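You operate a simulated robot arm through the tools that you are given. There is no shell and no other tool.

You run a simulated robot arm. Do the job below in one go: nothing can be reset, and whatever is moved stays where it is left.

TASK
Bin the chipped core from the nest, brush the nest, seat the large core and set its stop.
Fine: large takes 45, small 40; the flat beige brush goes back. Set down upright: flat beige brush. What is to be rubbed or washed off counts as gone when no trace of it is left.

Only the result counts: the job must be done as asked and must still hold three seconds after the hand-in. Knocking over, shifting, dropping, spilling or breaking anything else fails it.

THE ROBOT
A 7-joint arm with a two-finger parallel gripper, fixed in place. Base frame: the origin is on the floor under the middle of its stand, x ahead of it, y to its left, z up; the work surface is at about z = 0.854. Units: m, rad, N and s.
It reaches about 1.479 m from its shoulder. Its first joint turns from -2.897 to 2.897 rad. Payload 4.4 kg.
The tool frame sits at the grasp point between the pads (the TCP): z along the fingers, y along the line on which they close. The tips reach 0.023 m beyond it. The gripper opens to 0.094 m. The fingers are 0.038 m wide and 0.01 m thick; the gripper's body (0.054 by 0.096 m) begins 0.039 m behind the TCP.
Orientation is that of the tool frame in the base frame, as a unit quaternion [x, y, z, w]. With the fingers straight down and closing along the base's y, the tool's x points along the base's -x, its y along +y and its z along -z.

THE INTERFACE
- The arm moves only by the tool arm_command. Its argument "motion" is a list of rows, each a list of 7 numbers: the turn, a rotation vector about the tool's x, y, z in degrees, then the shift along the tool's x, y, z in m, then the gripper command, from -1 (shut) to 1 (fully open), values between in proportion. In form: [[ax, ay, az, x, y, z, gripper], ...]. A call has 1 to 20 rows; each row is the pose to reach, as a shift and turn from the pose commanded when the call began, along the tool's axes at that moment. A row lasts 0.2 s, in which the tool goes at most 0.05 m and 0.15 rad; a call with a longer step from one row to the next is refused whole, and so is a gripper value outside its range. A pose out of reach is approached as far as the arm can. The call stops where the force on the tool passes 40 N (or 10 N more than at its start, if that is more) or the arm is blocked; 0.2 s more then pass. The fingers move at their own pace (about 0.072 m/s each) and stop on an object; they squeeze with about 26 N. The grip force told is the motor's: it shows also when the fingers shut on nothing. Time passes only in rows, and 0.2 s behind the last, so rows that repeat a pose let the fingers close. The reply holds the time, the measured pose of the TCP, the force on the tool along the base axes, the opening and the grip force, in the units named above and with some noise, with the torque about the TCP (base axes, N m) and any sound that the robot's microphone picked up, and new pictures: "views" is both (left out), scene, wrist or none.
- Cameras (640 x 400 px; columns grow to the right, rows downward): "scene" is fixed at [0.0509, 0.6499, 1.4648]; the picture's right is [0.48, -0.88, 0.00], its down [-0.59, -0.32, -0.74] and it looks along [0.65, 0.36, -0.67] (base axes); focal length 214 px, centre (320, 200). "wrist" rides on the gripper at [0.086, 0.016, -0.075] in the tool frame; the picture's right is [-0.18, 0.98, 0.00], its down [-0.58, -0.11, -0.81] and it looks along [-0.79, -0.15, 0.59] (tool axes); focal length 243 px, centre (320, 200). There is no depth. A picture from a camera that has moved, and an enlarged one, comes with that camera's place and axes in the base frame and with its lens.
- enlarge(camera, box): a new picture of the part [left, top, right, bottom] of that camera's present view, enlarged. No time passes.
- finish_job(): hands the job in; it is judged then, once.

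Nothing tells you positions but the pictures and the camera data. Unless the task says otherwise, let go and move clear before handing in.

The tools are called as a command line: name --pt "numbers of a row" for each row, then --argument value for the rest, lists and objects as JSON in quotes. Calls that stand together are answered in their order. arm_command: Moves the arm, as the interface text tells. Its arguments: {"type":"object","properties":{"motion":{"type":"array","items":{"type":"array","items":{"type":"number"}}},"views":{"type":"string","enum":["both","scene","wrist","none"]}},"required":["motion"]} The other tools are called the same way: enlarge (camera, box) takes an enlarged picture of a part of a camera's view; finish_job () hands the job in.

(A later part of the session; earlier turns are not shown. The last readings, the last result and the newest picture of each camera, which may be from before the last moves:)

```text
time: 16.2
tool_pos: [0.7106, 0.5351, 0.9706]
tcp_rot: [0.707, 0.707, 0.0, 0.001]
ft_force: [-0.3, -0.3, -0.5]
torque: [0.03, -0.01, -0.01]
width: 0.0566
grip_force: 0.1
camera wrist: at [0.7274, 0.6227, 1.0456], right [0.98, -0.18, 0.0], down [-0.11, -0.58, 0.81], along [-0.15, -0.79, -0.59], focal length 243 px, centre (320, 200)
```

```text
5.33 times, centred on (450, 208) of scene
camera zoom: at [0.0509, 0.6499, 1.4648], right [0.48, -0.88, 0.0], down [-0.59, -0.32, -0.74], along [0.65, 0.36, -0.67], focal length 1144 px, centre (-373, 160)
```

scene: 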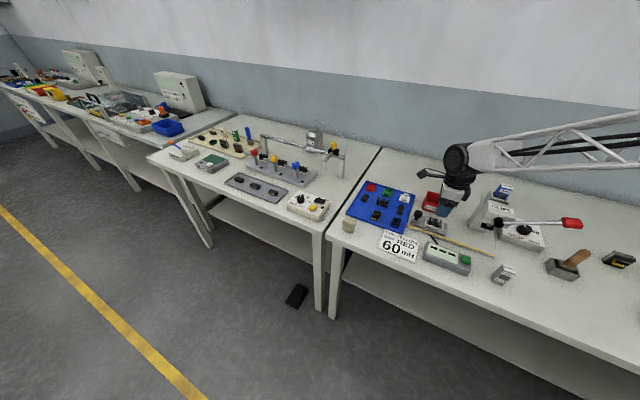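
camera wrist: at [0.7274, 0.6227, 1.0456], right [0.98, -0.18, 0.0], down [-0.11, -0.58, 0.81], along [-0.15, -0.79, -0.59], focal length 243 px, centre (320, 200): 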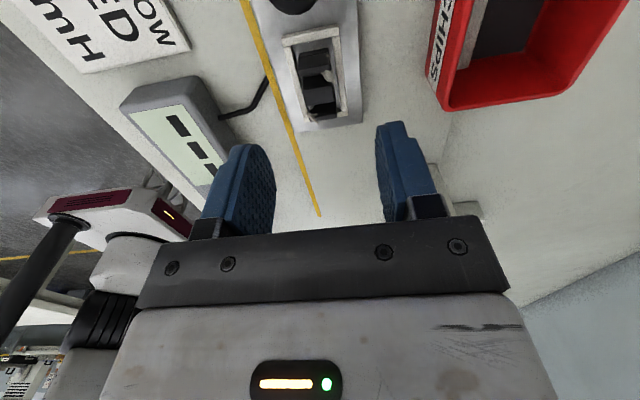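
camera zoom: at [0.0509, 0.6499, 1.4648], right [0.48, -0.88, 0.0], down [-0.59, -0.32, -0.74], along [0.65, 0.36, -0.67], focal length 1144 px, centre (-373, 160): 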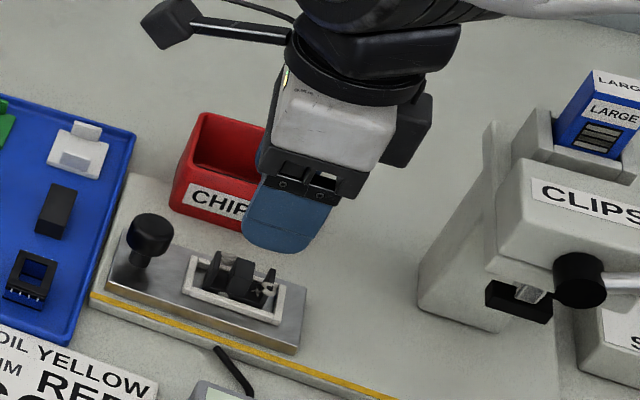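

The core is centred between the fingers at about (0.710, 0.535), and the frame top is near z = 0.875. I'll descend with the fingertips just above the frame and close along x on the core.

arm_command --pt "0 0 0 0 0 0.02 0.2" --pt "0 0 0 0 0 0.04 0.2" --pt "0 0 0 0 0 0.055 0.2" --pt "0 0 0 0 0 0.0675 0.2" --pt "0 0 0 0 0 0.0675 0.2"

enlarge --camera "wrist" --box '[220, 0, 420, 140]'

enlarge --camera "scene" --box '[410, 190, 470, 240]'

```text
time: 17.4
tool_pos: [0.7095, 0.5362, 0.9027]
tcp_rot: [0.707, 0.708, 0.0, 0.0]
ft_force: [-0.4, 0.5, -0.4]
torque: [0.0, 0.0, 0.02]
width: 0.0564
grip_force: 0.1
camera wrist: at [0.7275, 0.6228, 0.9775], right [0.98, -0.18, 0.0], down [-0.11, -0.58, 0.81], along [-0.15, -0.79, -0.59], focal length 243 px, centre (320, 200)
```

scene: 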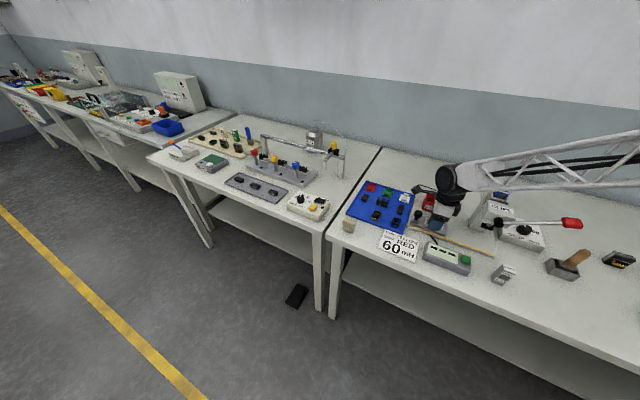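
wrist: 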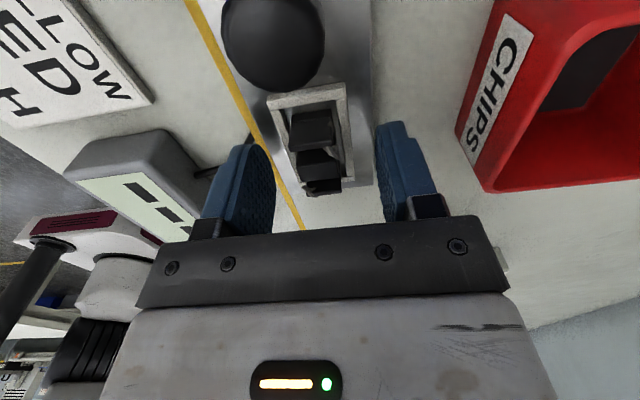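

```text
2.86 times, centred on (320, 70) of wrist
camera zoom: at [0.7275, 0.6228, 0.9775], right [0.98, -0.18, 0.0], down [-0.11, -0.58, 0.81], along [-0.15, -0.79, -0.59], focal length 693 px, centre (320, 571)
```

zoom: 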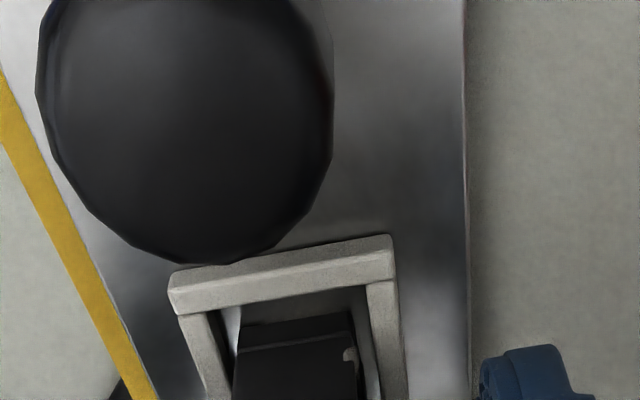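

```text
8.00 times, centred on (440, 215) of scene
camera zoom: at [0.0509, 0.6499, 1.4648], right [0.48, -0.88, 0.0], down [-0.59, -0.32, -0.74], along [0.65, 0.36, -0.67], focal length 1716 px, centre (-640, 80)
```

zoom: 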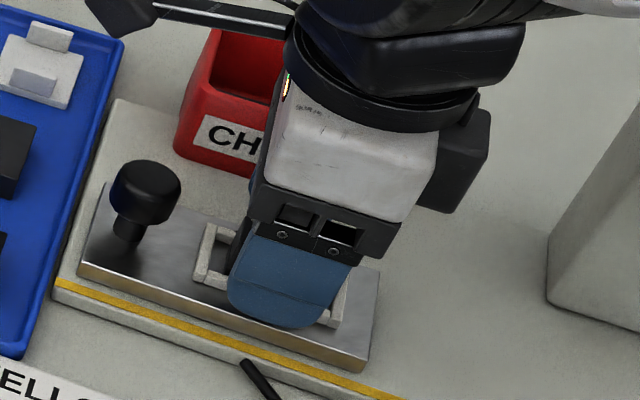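

The fingers straddle the core just above the frame. Closing now.

arm_command --pt "0 0 0 0 0 0 -1" --pt "0 0 0 0 0 0 -1" --pt "0 0 0 0 0 0 -1" --pt "0 0 0 0 0 0 -1"

enlarge --camera "wrist" --box '[220, 50, 420, 200]'

```text
time: 18.4
tool_pos: [0.7104, 0.5348, 0.9043]
tcp_rot: [0.707, 0.707, 0.0, -0.001]
ft_force: [-0.3, -0.7, 0.8]
torque: [0.03, -0.01, 0.02]
width: 0.0196
grip_force: 25.9
camera wrist: at [0.7274, 0.6228, 0.9777], right [0.98, -0.18, 0.0], down [-0.11, -0.58, 0.81], along [-0.15, -0.79, -0.59], focal length 243 px, centre (320, 200)
```

scene: 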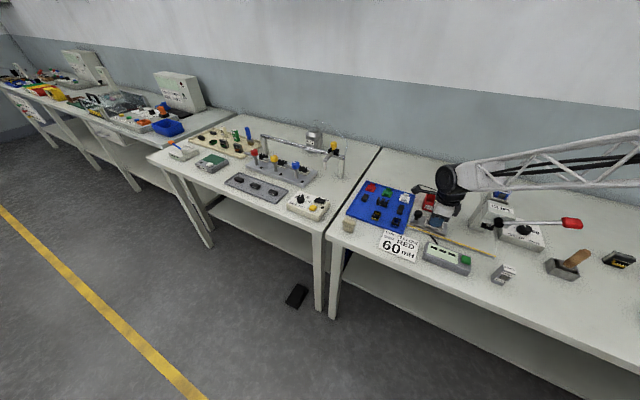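
wrist: 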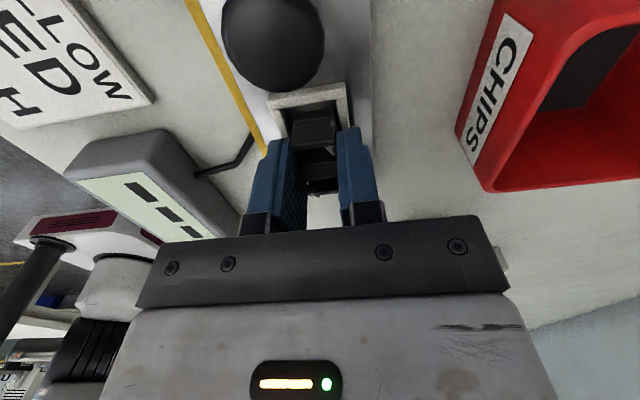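

```text
2.67 times, centred on (320, 125) of wrist
camera zoom: at [0.7274, 0.6228, 0.9777], right [0.98, -0.18, 0.0], down [-0.11, -0.58, 0.81], along [-0.15, -0.79, -0.59], focal length 647 px, centre (320, 400)
```

zoom: 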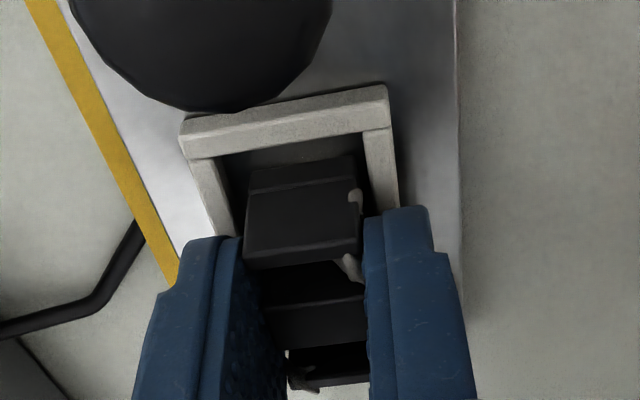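

The core is gripped at 19.6 mm width. I'll lift it straight up.

arm_command --pt "0 0 0 0 0 -0.01 -1" --pt "0 0 0 0 0 -0.03 -1" --pt "0 0 0 0 0 -0.06 -1" --pt "0 0 0 0 0 -0.09 -1" --pt "0 0 0 0 0 -0.09 -1"

enlarge --camera "wrist" --box '[240, 0, 400, 110]'

enlarge --camera "scene" --box '[405, 180, 475, 240]'

enlarge --camera "wrist" --box '[400, 0, 640, 150]'

```text
time: 19.6
tool_pos: [0.7105, 0.5359, 0.9923]
tcp_rot: [0.707, 0.707, 0.0, 0.0]
ft_force: [-0.7, 0.1, 0.3]
torque: [0.01, 0.03, -0.03]
width: 0.0195
grip_force: 25.6
camera wrist: at [0.7265, 0.6228, 1.0672], right [0.98, -0.18, 0.0], down [-0.11, -0.58, 0.81], along [-0.15, -0.79, -0.59], focal length 243 px, centre (320, 200)
```

scene: 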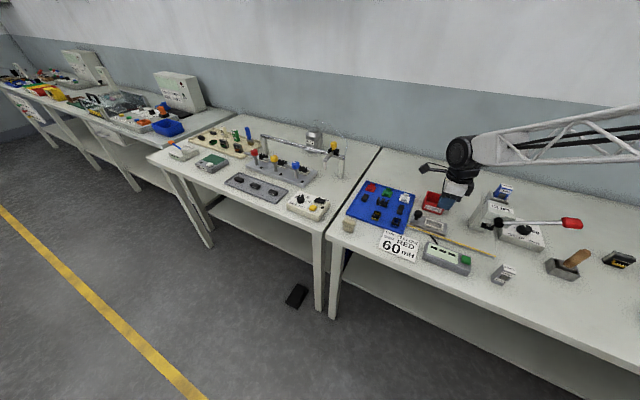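
wrist: 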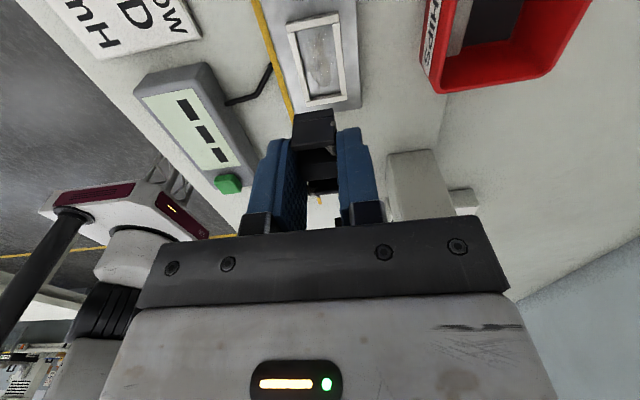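

```text
3.64 times, centred on (320, 55) of wrist
camera zoom: at [0.7265, 0.6228, 1.0672], right [0.98, -0.18, 0.0], down [-0.11, -0.58, 0.81], along [-0.15, -0.79, -0.59], focal length 882 px, centre (320, 727)
```

zoom: 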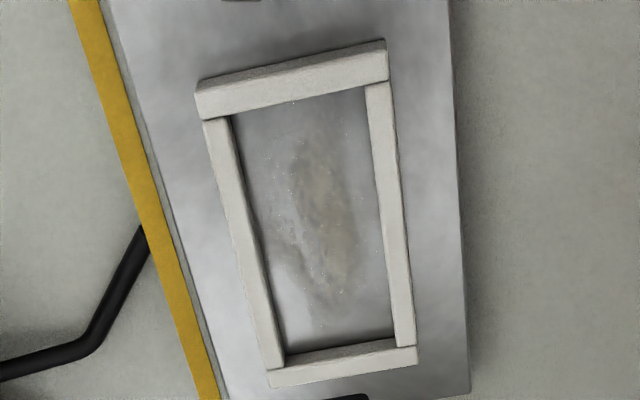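

```text
6.67 times, centred on (440, 210) of scene
camera zoom: at [0.0509, 0.6499, 1.4648], right [0.48, -0.88, 0.0], down [-0.59, -0.32, -0.74], along [0.65, 0.36, -0.67], focal length 1430 px, centre (-480, 133)
```

zoom: 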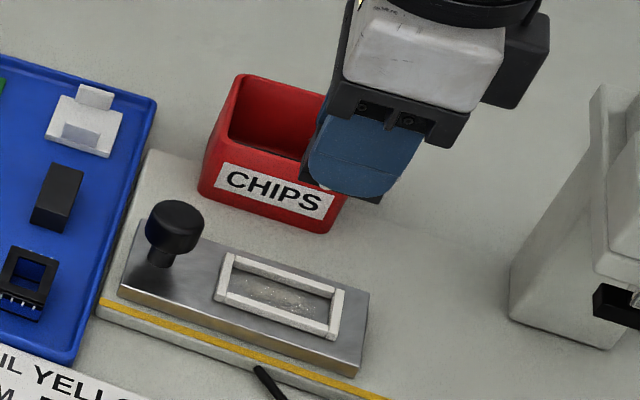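

```text
2.67 times, centred on (520, 75) of wrist
camera zoom: at [0.7265, 0.6228, 1.0672], right [0.98, -0.18, 0.0], down [-0.11, -0.58, 0.81], along [-0.15, -0.79, -0.59], focal length 647 px, centre (-213, 533)
```

zoom: 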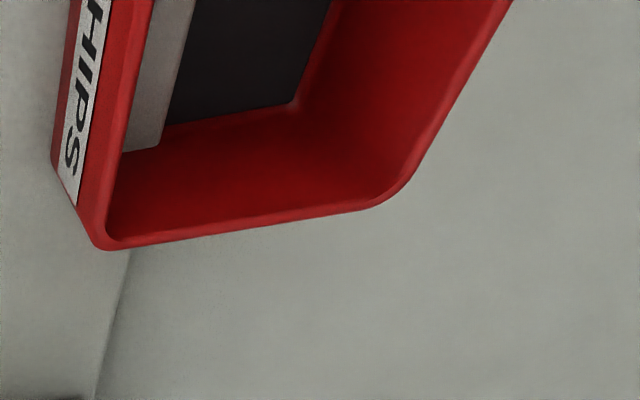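

The core is lifted clear, and the nest floor shows a brownish dust patch. I'll carry the core over the CHIPS bin, centred at about (0.822, 0.555) with its rim near z = 0.906.

arm_command --pt "0 0 0 0.006 0.037 0 -1" --pt "0 0 0 0.012 0.075 0 -1" --pt "0 0 0 0.019 0.1115 0 -1" --pt "0 0 0 0.019 0.1115 0.02 -1" --pt "0 0 0 0.019 0.1115 0.02 -1"

enlarge --camera "wrist" --box '[220, 0, 420, 190]'

enlarge --camera "scene" --box '[405, 160, 485, 230]'

```text
time: 20.8
tool_pos: [0.8214, 0.5559, 0.9732]
tcp_rot: [0.707, 0.707, 0.0, 0.0]
ft_force: [-0.7, 0.1, 0.2]
torque: [0.0, -0.01, -0.01]
width: 0.0196
grip_force: 25.8
camera wrist: at [0.8385, 0.6421, 1.0472], right [0.98, -0.18, 0.0], down [-0.11, -0.58, 0.81], along [-0.15, -0.79, -0.59], focal length 243 px, centre (320, 200)
```

scene: 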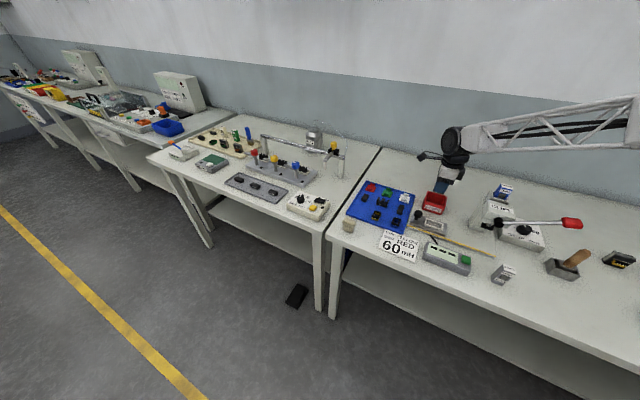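
wrist: 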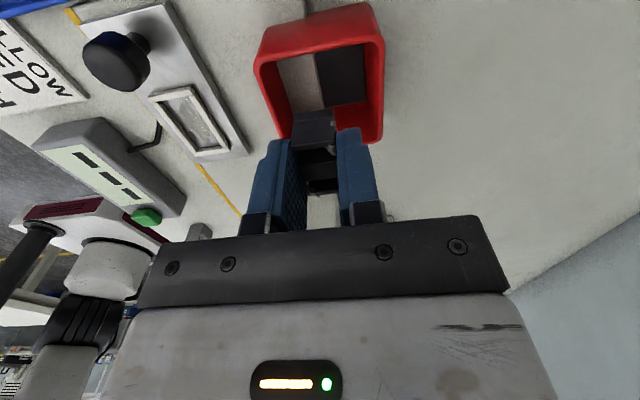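

```text
2.11 times, centred on (320, 95) of wrist
camera zoom: at [0.8385, 0.6421, 1.0472], right [0.98, -0.18, 0.0], down [-0.11, -0.58, 0.81], along [-0.15, -0.79, -0.59], focal length 511 px, centre (320, 421)
```

zoom: 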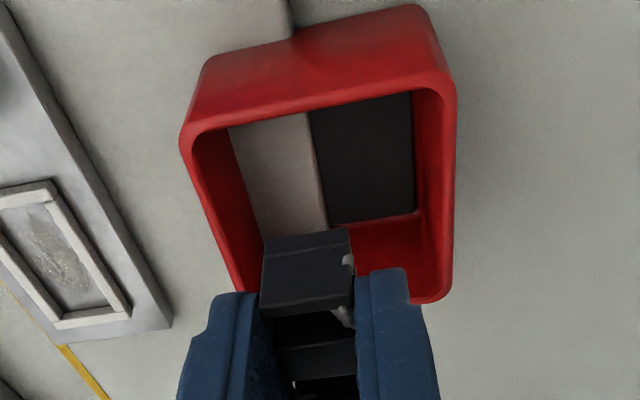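

```text
5.71 times, centred on (445, 195) of scene
camera zoom: at [0.0509, 0.6499, 1.4648], right [0.48, -0.88, 0.0], down [-0.59, -0.32, -0.74], along [0.65, 0.36, -0.67], focal length 1226 px, centre (-394, 229)
```

zoom: 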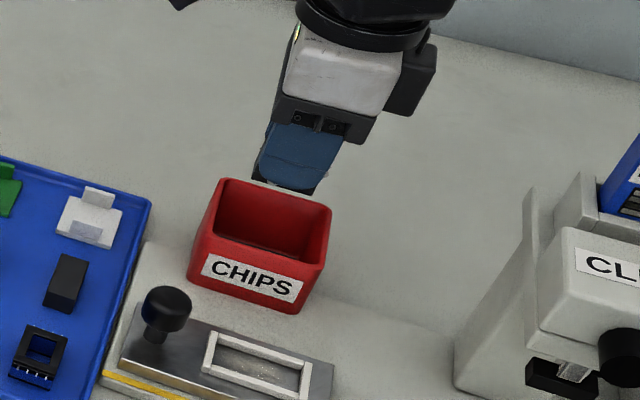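

The bin centre works out at about (0.825, 0.551). I'll adjust slightly, lower the core into the bin and release it.

arm_command --pt "0 0 0 -0.005 0.004 0.0 -1" --pt "0 0 0 -0.005 0.004 0.02 -1" --pt "0 0 0 -0.005 0.004 0.04 -1" --pt "0 0 0 -0.005 0.004 0.058 -1" --pt "0 0 0 -0.005 0.004 0.058 -1"

enlarge --camera "scene" --box '[405, 160, 485, 230]'

enlarge --camera "wrist" --box '[220, 0, 420, 190]'

```text
time: 22.0
tool_pos: [0.8267, 0.5491, 0.916]
tcp_rot: [0.707, 0.707, 0.001, 0.0]
ft_force: [1.0, -0.1, 0.5]
torque: [0.03, 0.01, -0.01]
width: 0.0195
grip_force: 26.1
camera wrist: at [0.8432, 0.6365, 0.9894], right [0.98, -0.18, 0.0], down [-0.11, -0.58, 0.81], along [-0.15, -0.79, -0.59], focal length 243 px, centre (320, 200)
```

scene: 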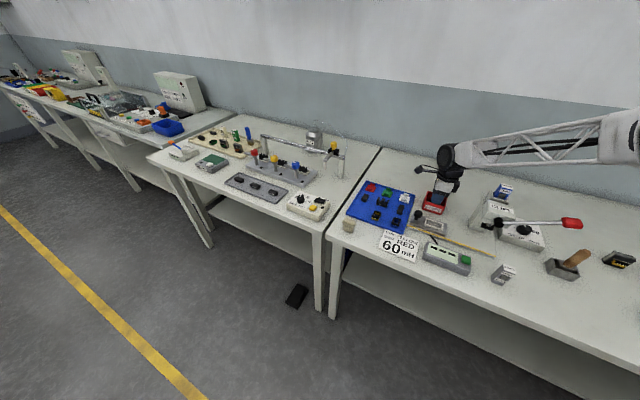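
wrist: 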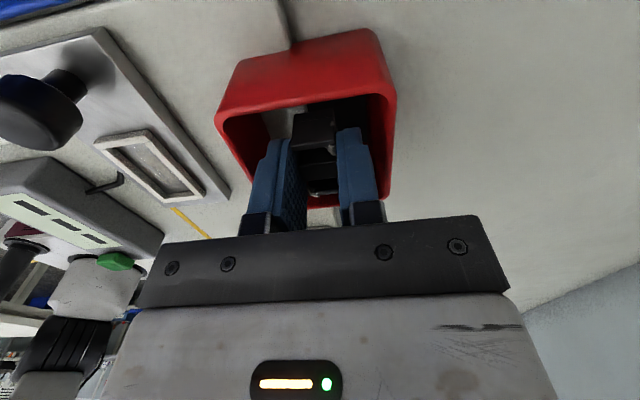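

```text
5.71 times, centred on (445, 195) of scene
camera zoom: at [0.0509, 0.6499, 1.4648], right [0.48, -0.88, 0.0], down [-0.59, -0.32, -0.74], along [0.65, 0.36, -0.67], focal length 1226 px, centre (-394, 229)
```

zoom: 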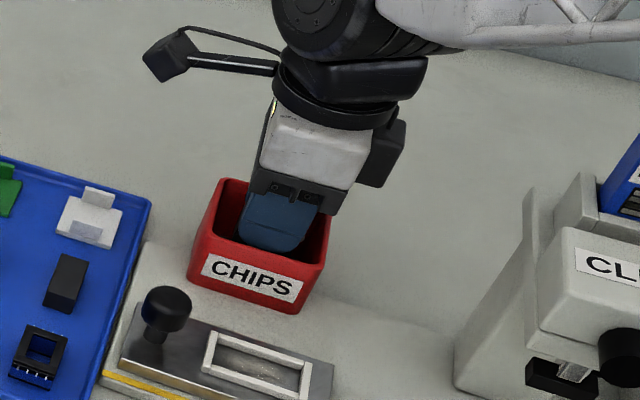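

```text
2.11 times, centred on (320, 95) of wrist
camera zoom: at [0.8432, 0.6365, 0.9894], right [0.98, -0.18, 0.0], down [-0.11, -0.58, 0.81], along [-0.15, -0.79, -0.59], focal length 511 px, centre (320, 421)
```

zoom: 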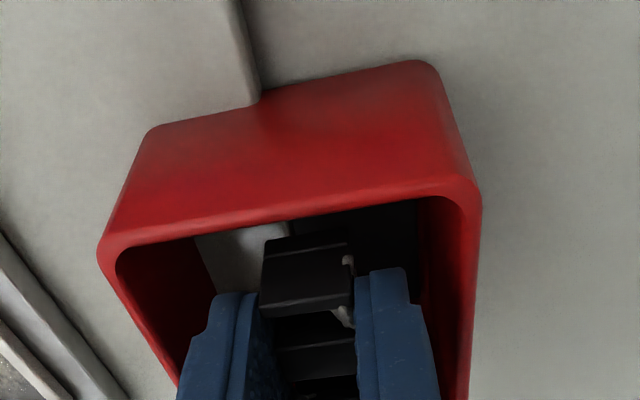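

The core is inside the bin. I'll go a little lower and release gently with a small opening.

arm_command --pt "0 0 0 0 0 0.005 -1" --pt "0 0 0 0 0 0.01 -1" --pt "0 0 0 0 0 0.01 -0.3" --pt "0 0 0 0 0 0.01 -0.3" --pt "0 0 0 0 0 0.01 -0.3"

enlarge --camera "wrist" --box '[220, 0, 420, 190]'

```text
time: 23.2
tool_pos: [0.826, 0.5499, 0.9047]
tcp_rot: [0.707, 0.707, 0.0, 0.0]
ft_force: [0.0, -0.1, 0.2]
torque: [0.0, 0.02, 0.05]
width: 0.0329
grip_force: 0.0
camera wrist: at [0.8427, 0.6365, 0.9795], right [0.98, -0.18, 0.0], down [-0.11, -0.58, 0.81], along [-0.15, -0.79, -0.59], focal length 243 px, centre (320, 200)
```

scene: 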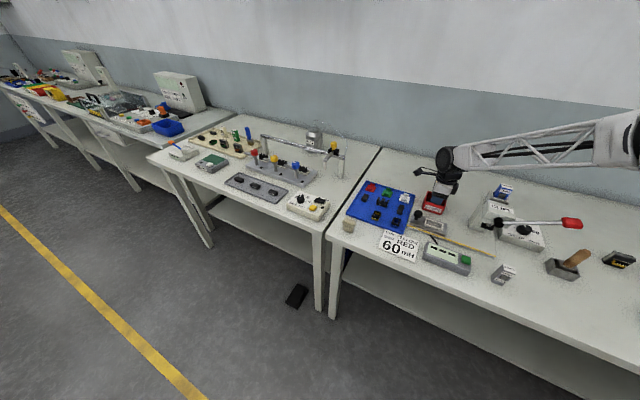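
wrist: 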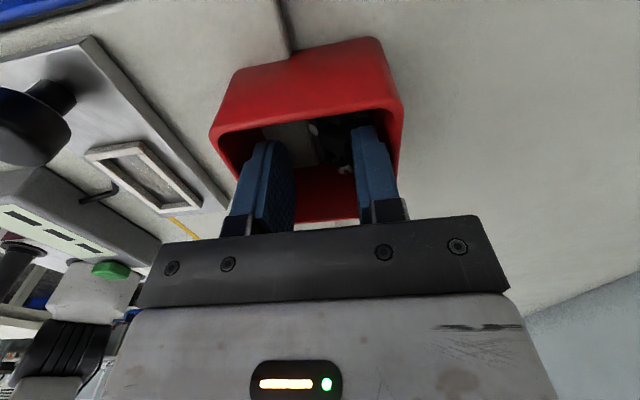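

```text
2.11 times, centred on (320, 95) of wrist
camera zoom: at [0.8427, 0.6365, 0.9795], right [0.98, -0.18, 0.0], down [-0.11, -0.58, 0.81], along [-0.15, -0.79, -0.59], focal length 511 px, centre (320, 421)
```

zoom: 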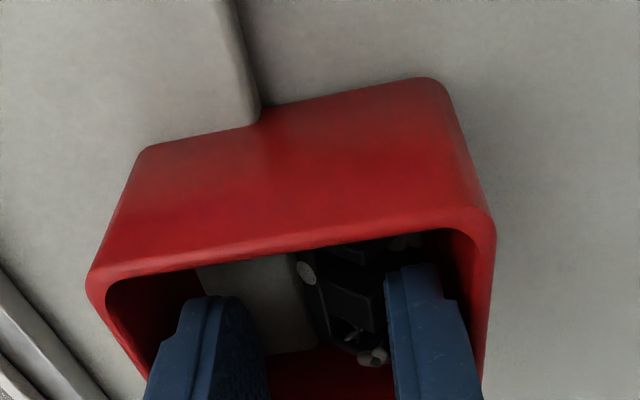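

The core has dropped into the bin. I'll lift straight out and check it stayed there.

arm_command --pt "0 0 0 0 0 -0.01 -0.3" --pt "0 0 0 0 0 -0.03 -0.3" --pt "0 0 0 0 0 -0.06 -0.3" --pt "0 0 0 0 0 -0.1 -0.3" --pt "0 0 0 0 0 -0.14 -0.3" --pt "0 0 0 0 0 -0.14 -0.3"

enlarge --camera "scene" --box '[405, 160, 485, 230]'

enlarge --camera "wrist" --box '[220, 0, 420, 150]'

```text
time: 24.6
tool_pos: [0.8261, 0.5498, 1.0454]
tcp_rot: [0.707, 0.707, 0.0, 0.0]
ft_force: [0.7, 0.7, -0.3]
torque: [0.02, 0.02, 0.01]
width: 0.0327
grip_force: 0.1
camera wrist: at [0.8431, 0.6376, 1.12], right [0.98, -0.18, 0.0], down [-0.11, -0.58, 0.81], along [-0.15, -0.79, -0.59], focal length 243 px, centre (320, 200)
```

scene: 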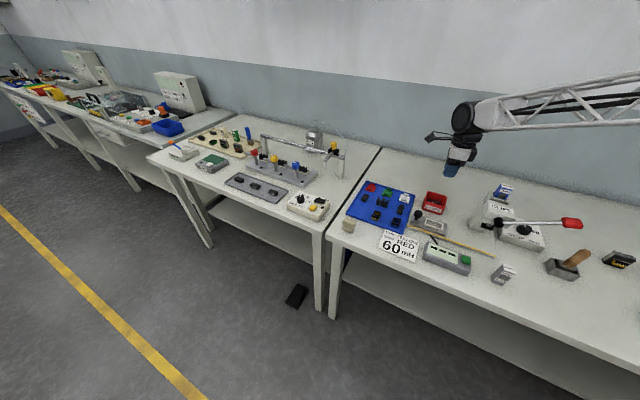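
wrist: 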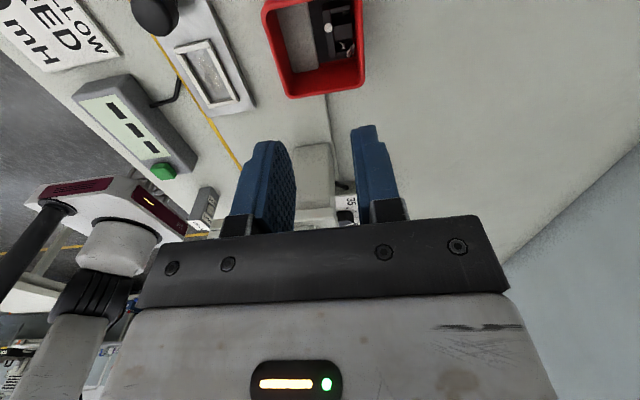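

```text
5.71 times, centred on (445, 195) of scene
camera zoom: at [0.0509, 0.6499, 1.4648], right [0.48, -0.88, 0.0], down [-0.59, -0.32, -0.74], along [0.65, 0.36, -0.67], focal length 1226 px, centre (-394, 229)
```

zoom: 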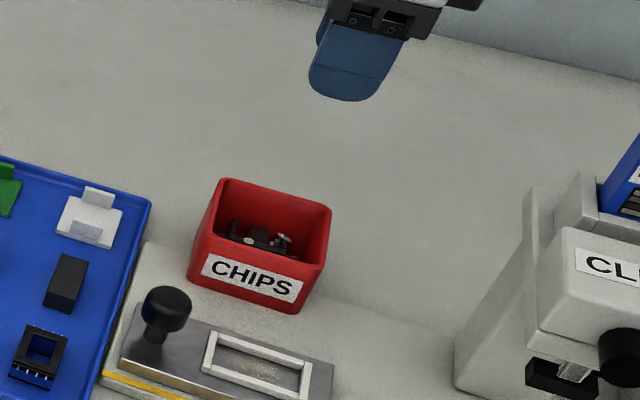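

```text
2.67 times, centred on (320, 75) of wrist
camera zoom: at [0.8431, 0.6376, 1.12], right [0.98, -0.18, 0.0], down [-0.11, -0.58, 0.81], along [-0.15, -0.79, -0.59], focal length 647 px, centre (320, 533)
```

zoom: 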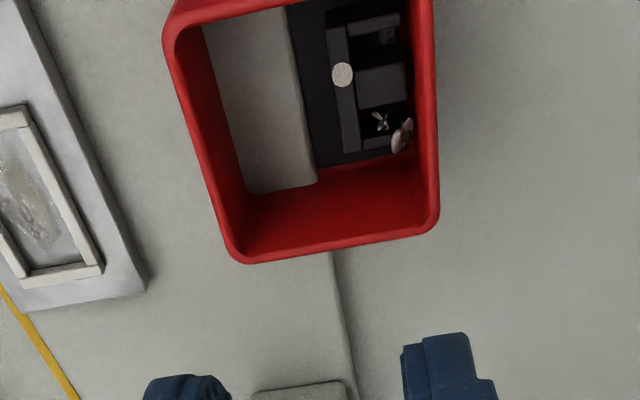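

The chipped core lies in the bin. Next I'll go to the beige brush for a close look.

arm_command --pt "0 0 0 0.0323 -0.0273 0.005 0.3" --pt "0 0 0 0.0646 -0.0546 0.01 0.3" --pt "0 0 0 0.0969 -0.0819 0.015 0.3" --pt "0 0 0 0.1292 -0.1092 0.02 0.3" --pt "0 0 0 0.1615 -0.1365 0.025 0.3" --pt "0 0 0 0.1938 -0.1638 0.03 0.3" --pt "0 0 0 0.2261 -0.1911 0.035 0.3" --pt "0 0 0 0.2584 -0.2184 0.04 0.3" --pt "0 0 0 0.2907 -0.2457 0.045 0.3" --pt "0 0 0 0.323 -0.273 0.05 0.3" --pt "0 0 0 0.323 -0.273 0.05 0.3"

enlarge --camera "wrist" --box '[240, 40, 400, 180]'

enlarge --camera "scene" --box '[325, 200, 375, 245]'

```text
time: 27.0
tool_pos: [0.5523, 0.8729, 0.9938]
tcp_rot: [0.706, 0.708, 0.0, 0.0]
ft_force: [-0.5, 0.1, 0.2]
torque: [0.0, 0.02, -0.05]
width: 0.061
grip_force: 0.0
camera wrist: at [0.5694, 0.9597, 1.0692], right [0.98, -0.18, 0.0], down [-0.11, -0.58, 0.81], along [-0.15, -0.79, -0.59], focal length 243 px, centre (320, 200)
```

scene: 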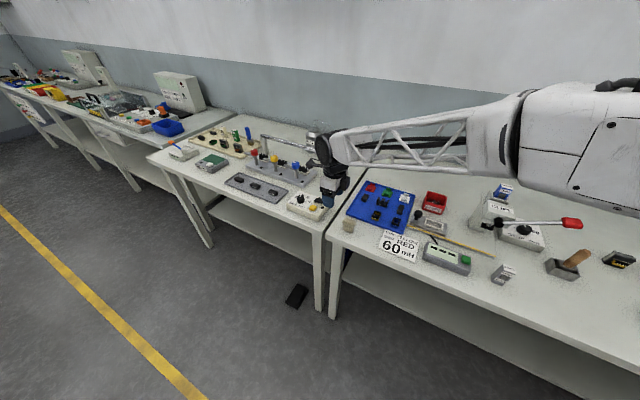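
wrist: 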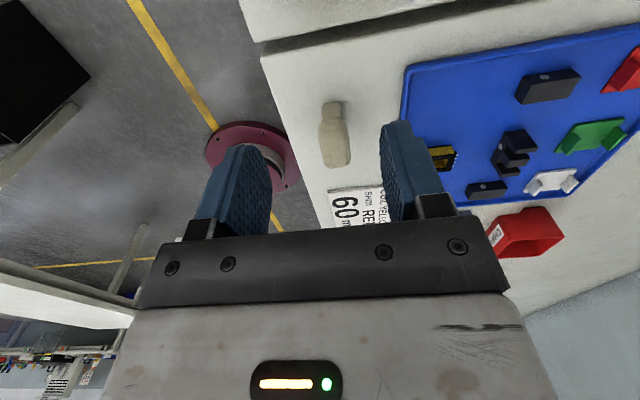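

```text
2.86 times, centred on (320, 110) of wrist
camera zoom: at [0.5694, 0.9597, 1.0692], right [0.98, -0.18, 0.0], down [-0.11, -0.58, 0.81], along [-0.15, -0.79, -0.59], focal length 693 px, centre (320, 457)
```

zoom: 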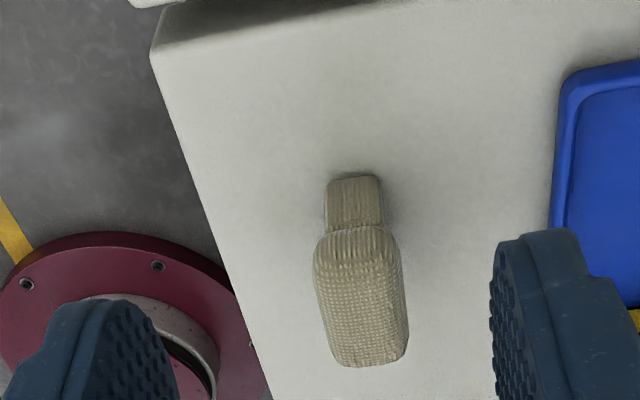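

```text
8.89 times, centred on (350, 222) of scene
camera zoom: at [0.0509, 0.6499, 1.4648], right [0.48, -0.88, 0.0], down [-0.59, -0.32, -0.74], along [0.65, 0.36, -0.67], focal length 1906 px, centre (53, 0)
```

zoom: 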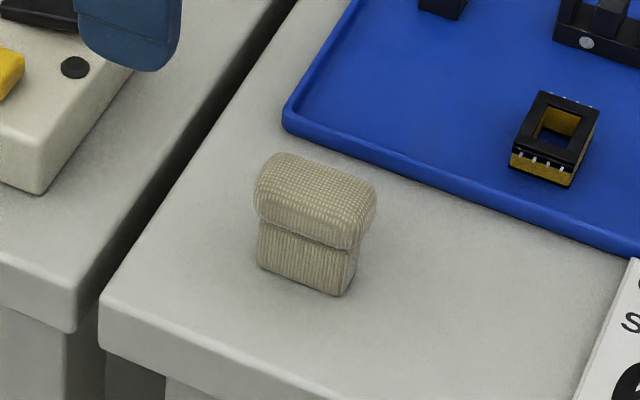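

The brush has a rounded cap on top and ribbed bristles below, centred at about (0.5535, 0.806) with its top near z = 0.90. I'll move over it, fingers straddling it along x.

arm_command --pt "0 0 0 -0.034 0.001 0.01 0.3" --pt "0 0 0 -0.067 0.001 0.02 0.3" --pt "0 0 0 -0.067 0.001 0.044 0.3" --pt "0 0 0 -0.067 0.001 0.044 0.3"

enlarge --camera "wrist" --box '[220, 20, 420, 180]'

enlarge --camera "scene" --box '[320, 190, 380, 245]'

```text
time: 28.0
tool_pos: [0.5541, 0.8041, 0.9513]
tcp_rot: [0.707, 0.707, 0.0, 0.0]
ft_force: [0.7, 0.4, -0.3]
torque: [0.01, 0.02, 0.01]
width: 0.0611
grip_force: 0.0
camera wrist: at [0.5701, 0.8919, 1.0255], right [0.98, -0.18, 0.0], down [-0.11, -0.58, 0.81], along [-0.15, -0.79, -0.59], focal length 243 px, centre (320, 200)
```

scene: 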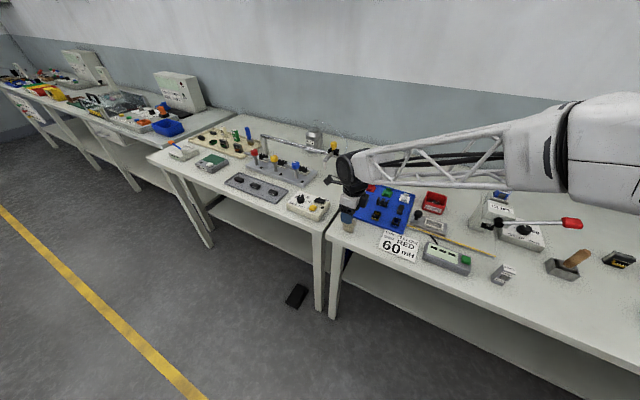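
wrist: 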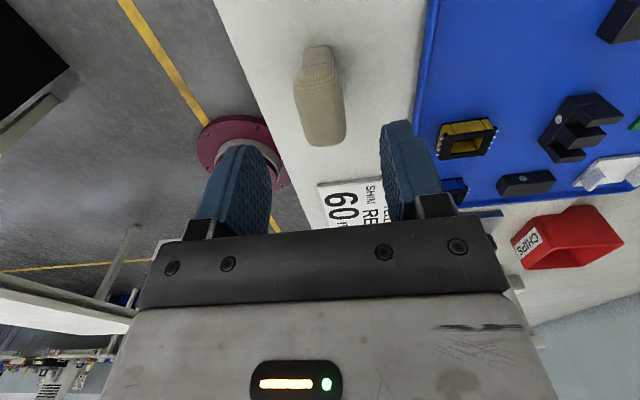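

```text
2.50 times, centred on (320, 100) of wrist
camera zoom: at [0.5701, 0.8919, 1.0255], right [0.98, -0.18, 0.0], down [-0.11, -0.58, 0.81], along [-0.15, -0.79, -0.59], focal length 606 px, centre (320, 450)
```

zoom: 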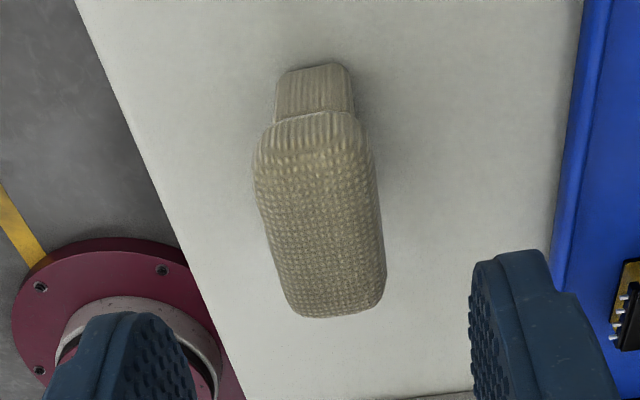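

```text
7.27 times, centred on (350, 218) of scene
camera zoom: at [0.0509, 0.6499, 1.4648], right [0.48, -0.88, 0.0], down [-0.59, -0.32, -0.74], along [0.65, 0.36, -0.67], focal length 1560 px, centre (102, 73)
```

zoom: 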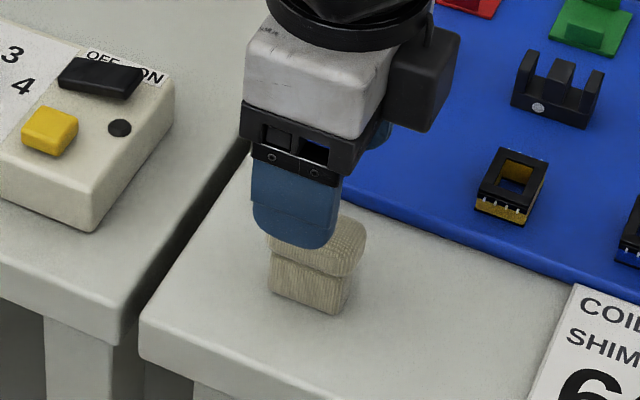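

Everything lines up. I'll lower the fingers around the cap and close.

arm_command --pt "0 0 0 0 0 0.02 0.3" --pt "0 0 0 0 0 0.04 0.3" --pt "0 0 0 0 0 0.054 0.3" --pt "0 0 0 0 0 0.054 0.3" --pt "0 0 0 0 0 0.054 -1" --pt "0 0 0 0 0 0.054 -1" --pt "0 0 0 0 0 0.054 -1" --pt "0 0 0 0 0 0.054 -1"

enlarge --camera "scene" --box '[320, 190, 380, 245]'

```text
time: 29.8
tool_pos: [0.5541, 0.8048, 0.8974]
tcp_rot: [0.707, 0.707, 0.0, 0.0]
ft_force: [0.0, -0.1, 0.1]
torque: [0.0, -0.01, 0.0]
width: 0.0273
grip_force: 25.7
camera wrist: at [0.5706, 0.8922, 0.9711], right [0.98, -0.18, 0.0], down [-0.11, -0.58, 0.81], along [-0.15, -0.79, -0.59], focal length 243 px, centre (320, 200)
```

scene: 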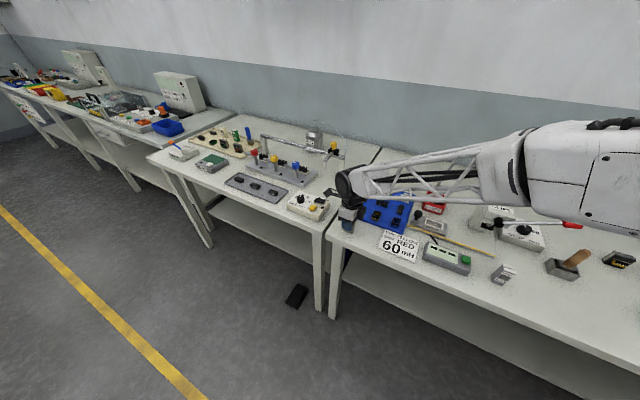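
wrist: 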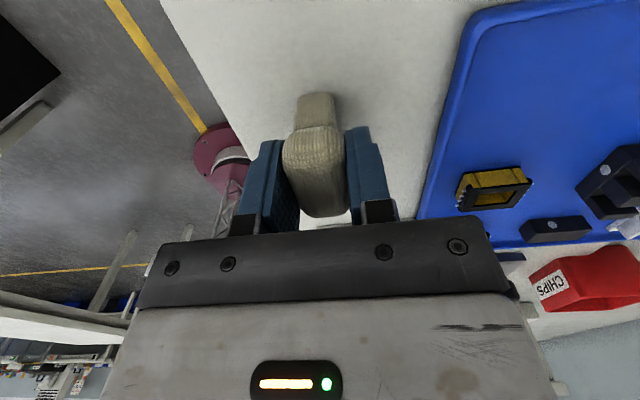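

```text
7.27 times, centred on (350, 218) of scene
camera zoom: at [0.0509, 0.6499, 1.4648], right [0.48, -0.88, 0.0], down [-0.59, -0.32, -0.74], along [0.65, 0.36, -0.67], focal length 1560 px, centre (102, 73)
```

zoom: 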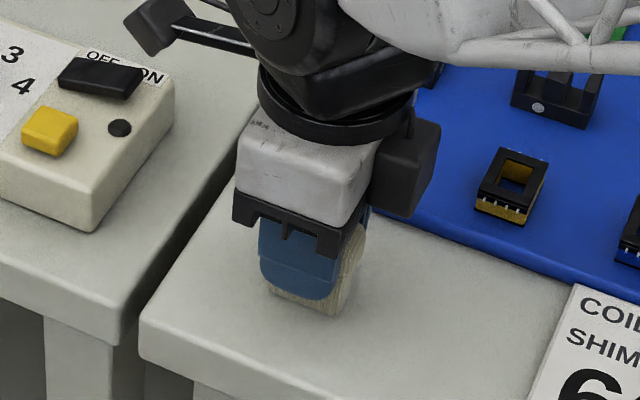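

The brush is gripped at 27 mm. I'll lift it clear and carry it over the nest.

arm_command --pt "0 0 0 0 0 -0.015 -1" --pt "0 0 0 0 0 -0.05 -1" --pt "0 0 0 0 0 -0.09 -1" --pt "0 0 0 -0.0385 0.0222 -0.1 -1" --pt "0 0 0 -0.077 0.0444 -0.1 -1" --pt "0 0 0 -0.1156 0.0666 -0.1 -1" --pt "0 0 0 -0.1541 0.0888 -0.1 -1" --pt "0 0 0 -0.1927 0.111 -0.1 -1" --pt "0 0 0 -0.2312 0.1332 -0.1 -1" --pt "0 0 0 -0.2698 0.1554 -0.1 -1" --pt "0 0 0 -0.2698 0.1554 -0.1 -1"

enlarge --camera "wrist" --box '[240, 0, 400, 120]'

enlarge --camera "scene" --box '[400, 175, 480, 245]'

```text
time: 32.2
tool_pos: [0.7088, 0.5367, 0.9967]
tcp_rot: [0.708, 0.707, 0.0, 0.0]
ft_force: [-0.4, -0.2, -0.5]
torque: [0.0, 0.0, 0.0]
width: 0.027
grip_force: 26.0
camera wrist: at [0.7266, 0.6228, 1.0708], right [0.98, -0.18, 0.0], down [-0.11, -0.58, 0.81], along [-0.15, -0.79, -0.59], focal length 243 px, centre (320, 200)
```

scene: 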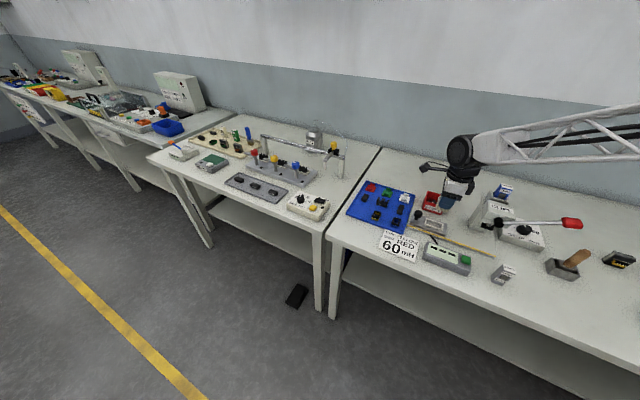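
wrist: 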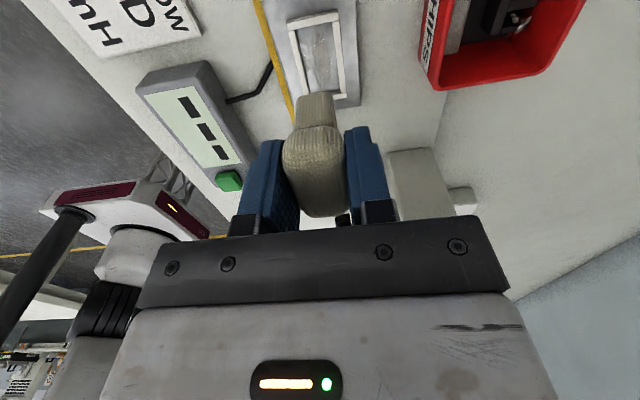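

```text
3.33 times, centred on (320, 60) of wrist
camera zoom: at [0.7266, 0.6228, 1.0708], right [0.98, -0.18, 0.0], down [-0.11, -0.58, 0.81], along [-0.15, -0.79, -0.59], focal length 809 px, centre (320, 667)
```

zoom: 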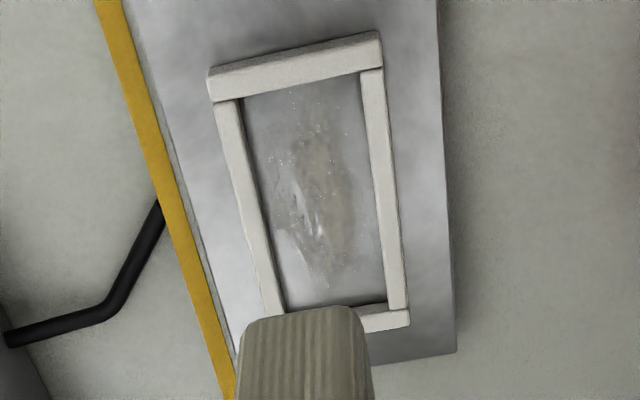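

```text
5.71 times, centred on (440, 210) of scene
camera zoom: at [0.0509, 0.6499, 1.4648], right [0.48, -0.88, 0.0], down [-0.59, -0.32, -0.74], along [0.65, 0.36, -0.67], focal length 1226 px, centre (-366, 143)
```

zoom: 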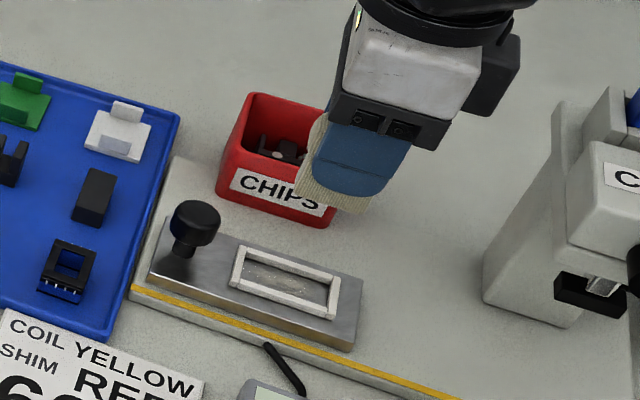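

The dust patch is visible, and the pocket centre works out at about (0.710, 0.5355). I'll lower the brush to just above the frame first.

arm_command --pt "0 0 0 0 0.001 0.025 -1" --pt "0 0 0 0 0.001 0.05 -1" --pt "0 0 0 0 0.001 0.07 -1" --pt "0 0 0 0 0.001 0.07 -1"

enlarge --camera "wrist" --box '[240, 0, 400, 140]'

enlarge --camera "scene" --box '[410, 190, 470, 240]'

```text
time: 33.2
tool_pos: [0.7119, 0.5351, 0.9277]
tcp_rot: [0.707, 0.707, 0.0, -0.001]
ft_force: [-0.4, 0.0, -0.3]
torque: [-0.03, -0.03, 0.01]
width: 0.027
grip_force: 25.9
camera wrist: at [0.7273, 0.6229, 1.0013], right [0.98, -0.18, 0.0], down [-0.11, -0.58, 0.81], along [-0.15, -0.79, -0.59], focal length 243 px, centre (320, 200)
```

scene: 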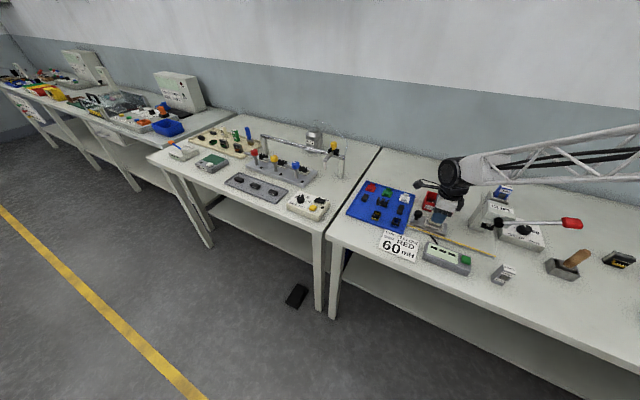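
wrist: 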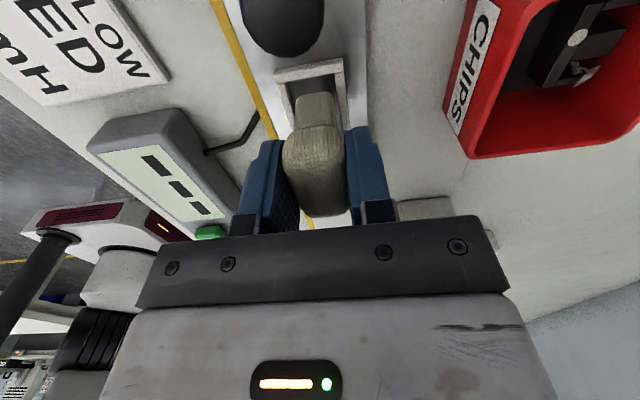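

```text
2.86 times, centred on (320, 70) of wrist
camera zoom: at [0.7273, 0.6229, 1.0013], right [0.98, -0.18, 0.0], down [-0.11, -0.58, 0.81], along [-0.15, -0.79, -0.59], focal length 693 px, centre (320, 571)
```

zoom: 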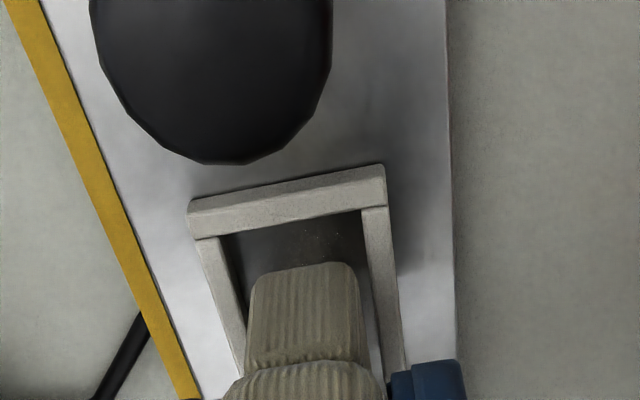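

```text
8.00 times, centred on (440, 215) of scene
camera zoom: at [0.0509, 0.6499, 1.4648], right [0.48, -0.88, 0.0], down [-0.59, -0.32, -0.74], along [0.65, 0.36, -0.67], focal length 1716 px, centre (-640, 80)
```

zoom: 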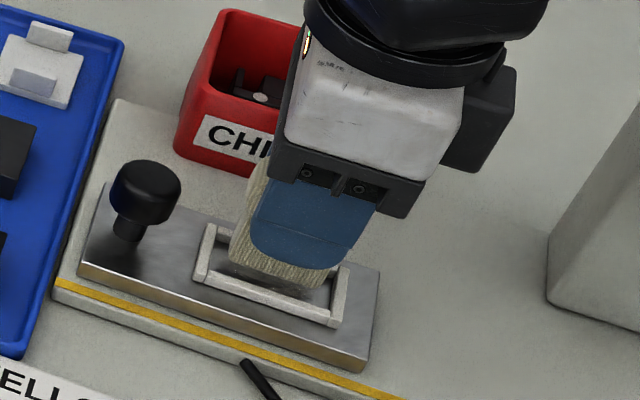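

The bristles sit within the frame outline. I'll descend in small steps, watching the force.

arm_command --pt "0 0 0 0 -0.001 0.004 -1" --pt "0 0 0 0 -0.001 0.008 -1" --pt "0 0 0 0 -0.001 0.012 -1" --pt "0 0 0 0 -0.001 0.012 -1" --views "none"

arm_command --pt "0 0 0 0 0 0.001 -1" --pt "0 0 0 0 0 0.002 -1" --pt "0 0 0 0 0 0.002 -1" --views "none"

```text
time: 34.2
tool_pos: [0.7097, 0.5363, 0.9181]
tcp_rot: [0.707, 0.707, 0.002, 0.002]
ft_force: [-4.0, -0.7, 33.3]
torque: [-0.03, 0.14, -0.01]
width: 0.0272
grip_force: 25.7
```

```text
time: 35.0
tool_pos: [0.7098, 0.5366, 0.9153]
tcp_rot: [0.707, 0.707, 0.001, 0.0]
ft_force: [6.0, 0.7, 42.3]
torque: [-0.03, -0.11, 0.01]
width: 0.027
grip_force: 26.1
```

The brush touches something, with force up to about 40 N. I'll back off a few millimetres and look.

arm_command --pt "0 0 0 0 0 -0.002 -1" --pt "0 0 0 0 0 -0.004 -1" --pt "0 0 0 0 0 -0.004 -1"

enlarge --camera "wrist" --box '[250, 20, 390, 140]'

enlarge --camera "scene" --box '[415, 195, 465, 240]'

```text
time: 35.8
tool_pos: [0.7088, 0.5357, 0.9143]
tcp_rot: [0.707, 0.707, -0.001, 0.0]
ft_force: [2.6, 0.0, 4.3]
torque: [0.09, -0.03, -0.01]
width: 0.0269
grip_force: 25.5
camera wrist: at [0.7253, 0.6223, 0.9892], right [0.98, -0.18, 0.0], down [-0.11, -0.58, 0.81], along [-0.15, -0.79, -0.59], focal length 243 px, centre (320, 200)
```

scene: 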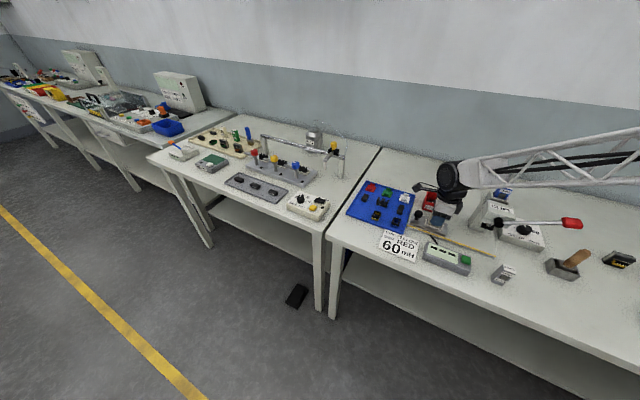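
wrist: 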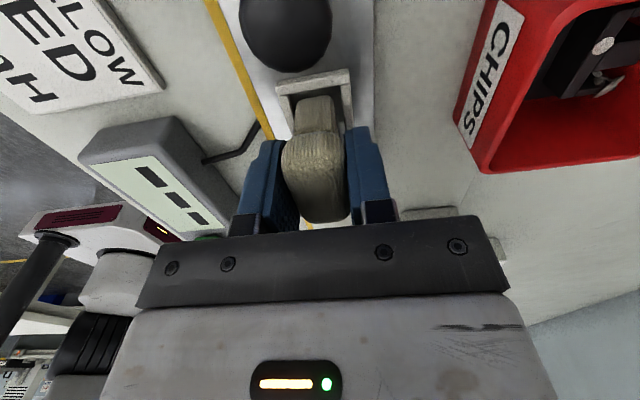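

```text
3.33 times, centred on (320, 80) of wrist
camera zoom: at [0.7253, 0.6223, 0.9892], right [0.98, -0.18, 0.0], down [-0.11, -0.58, 0.81], along [-0.15, -0.79, -0.59], focal length 809 px, centre (320, 600)
```

zoom: 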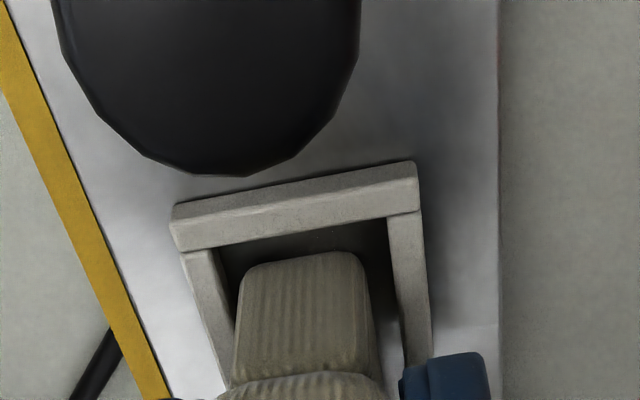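

```text
8.89 times, centred on (440, 218) of scene
camera zoom: at [0.0509, 0.6499, 1.4648], right [0.48, -0.88, 0.0], down [-0.59, -0.32, -0.74], along [0.65, 0.36, -0.67], focal length 1906 px, centre (-747, 44)
```

zoom: 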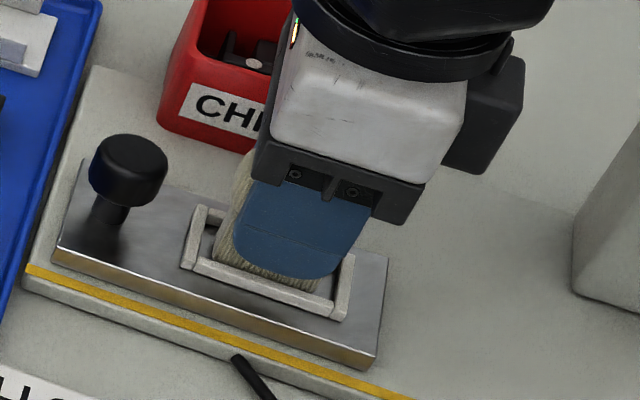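

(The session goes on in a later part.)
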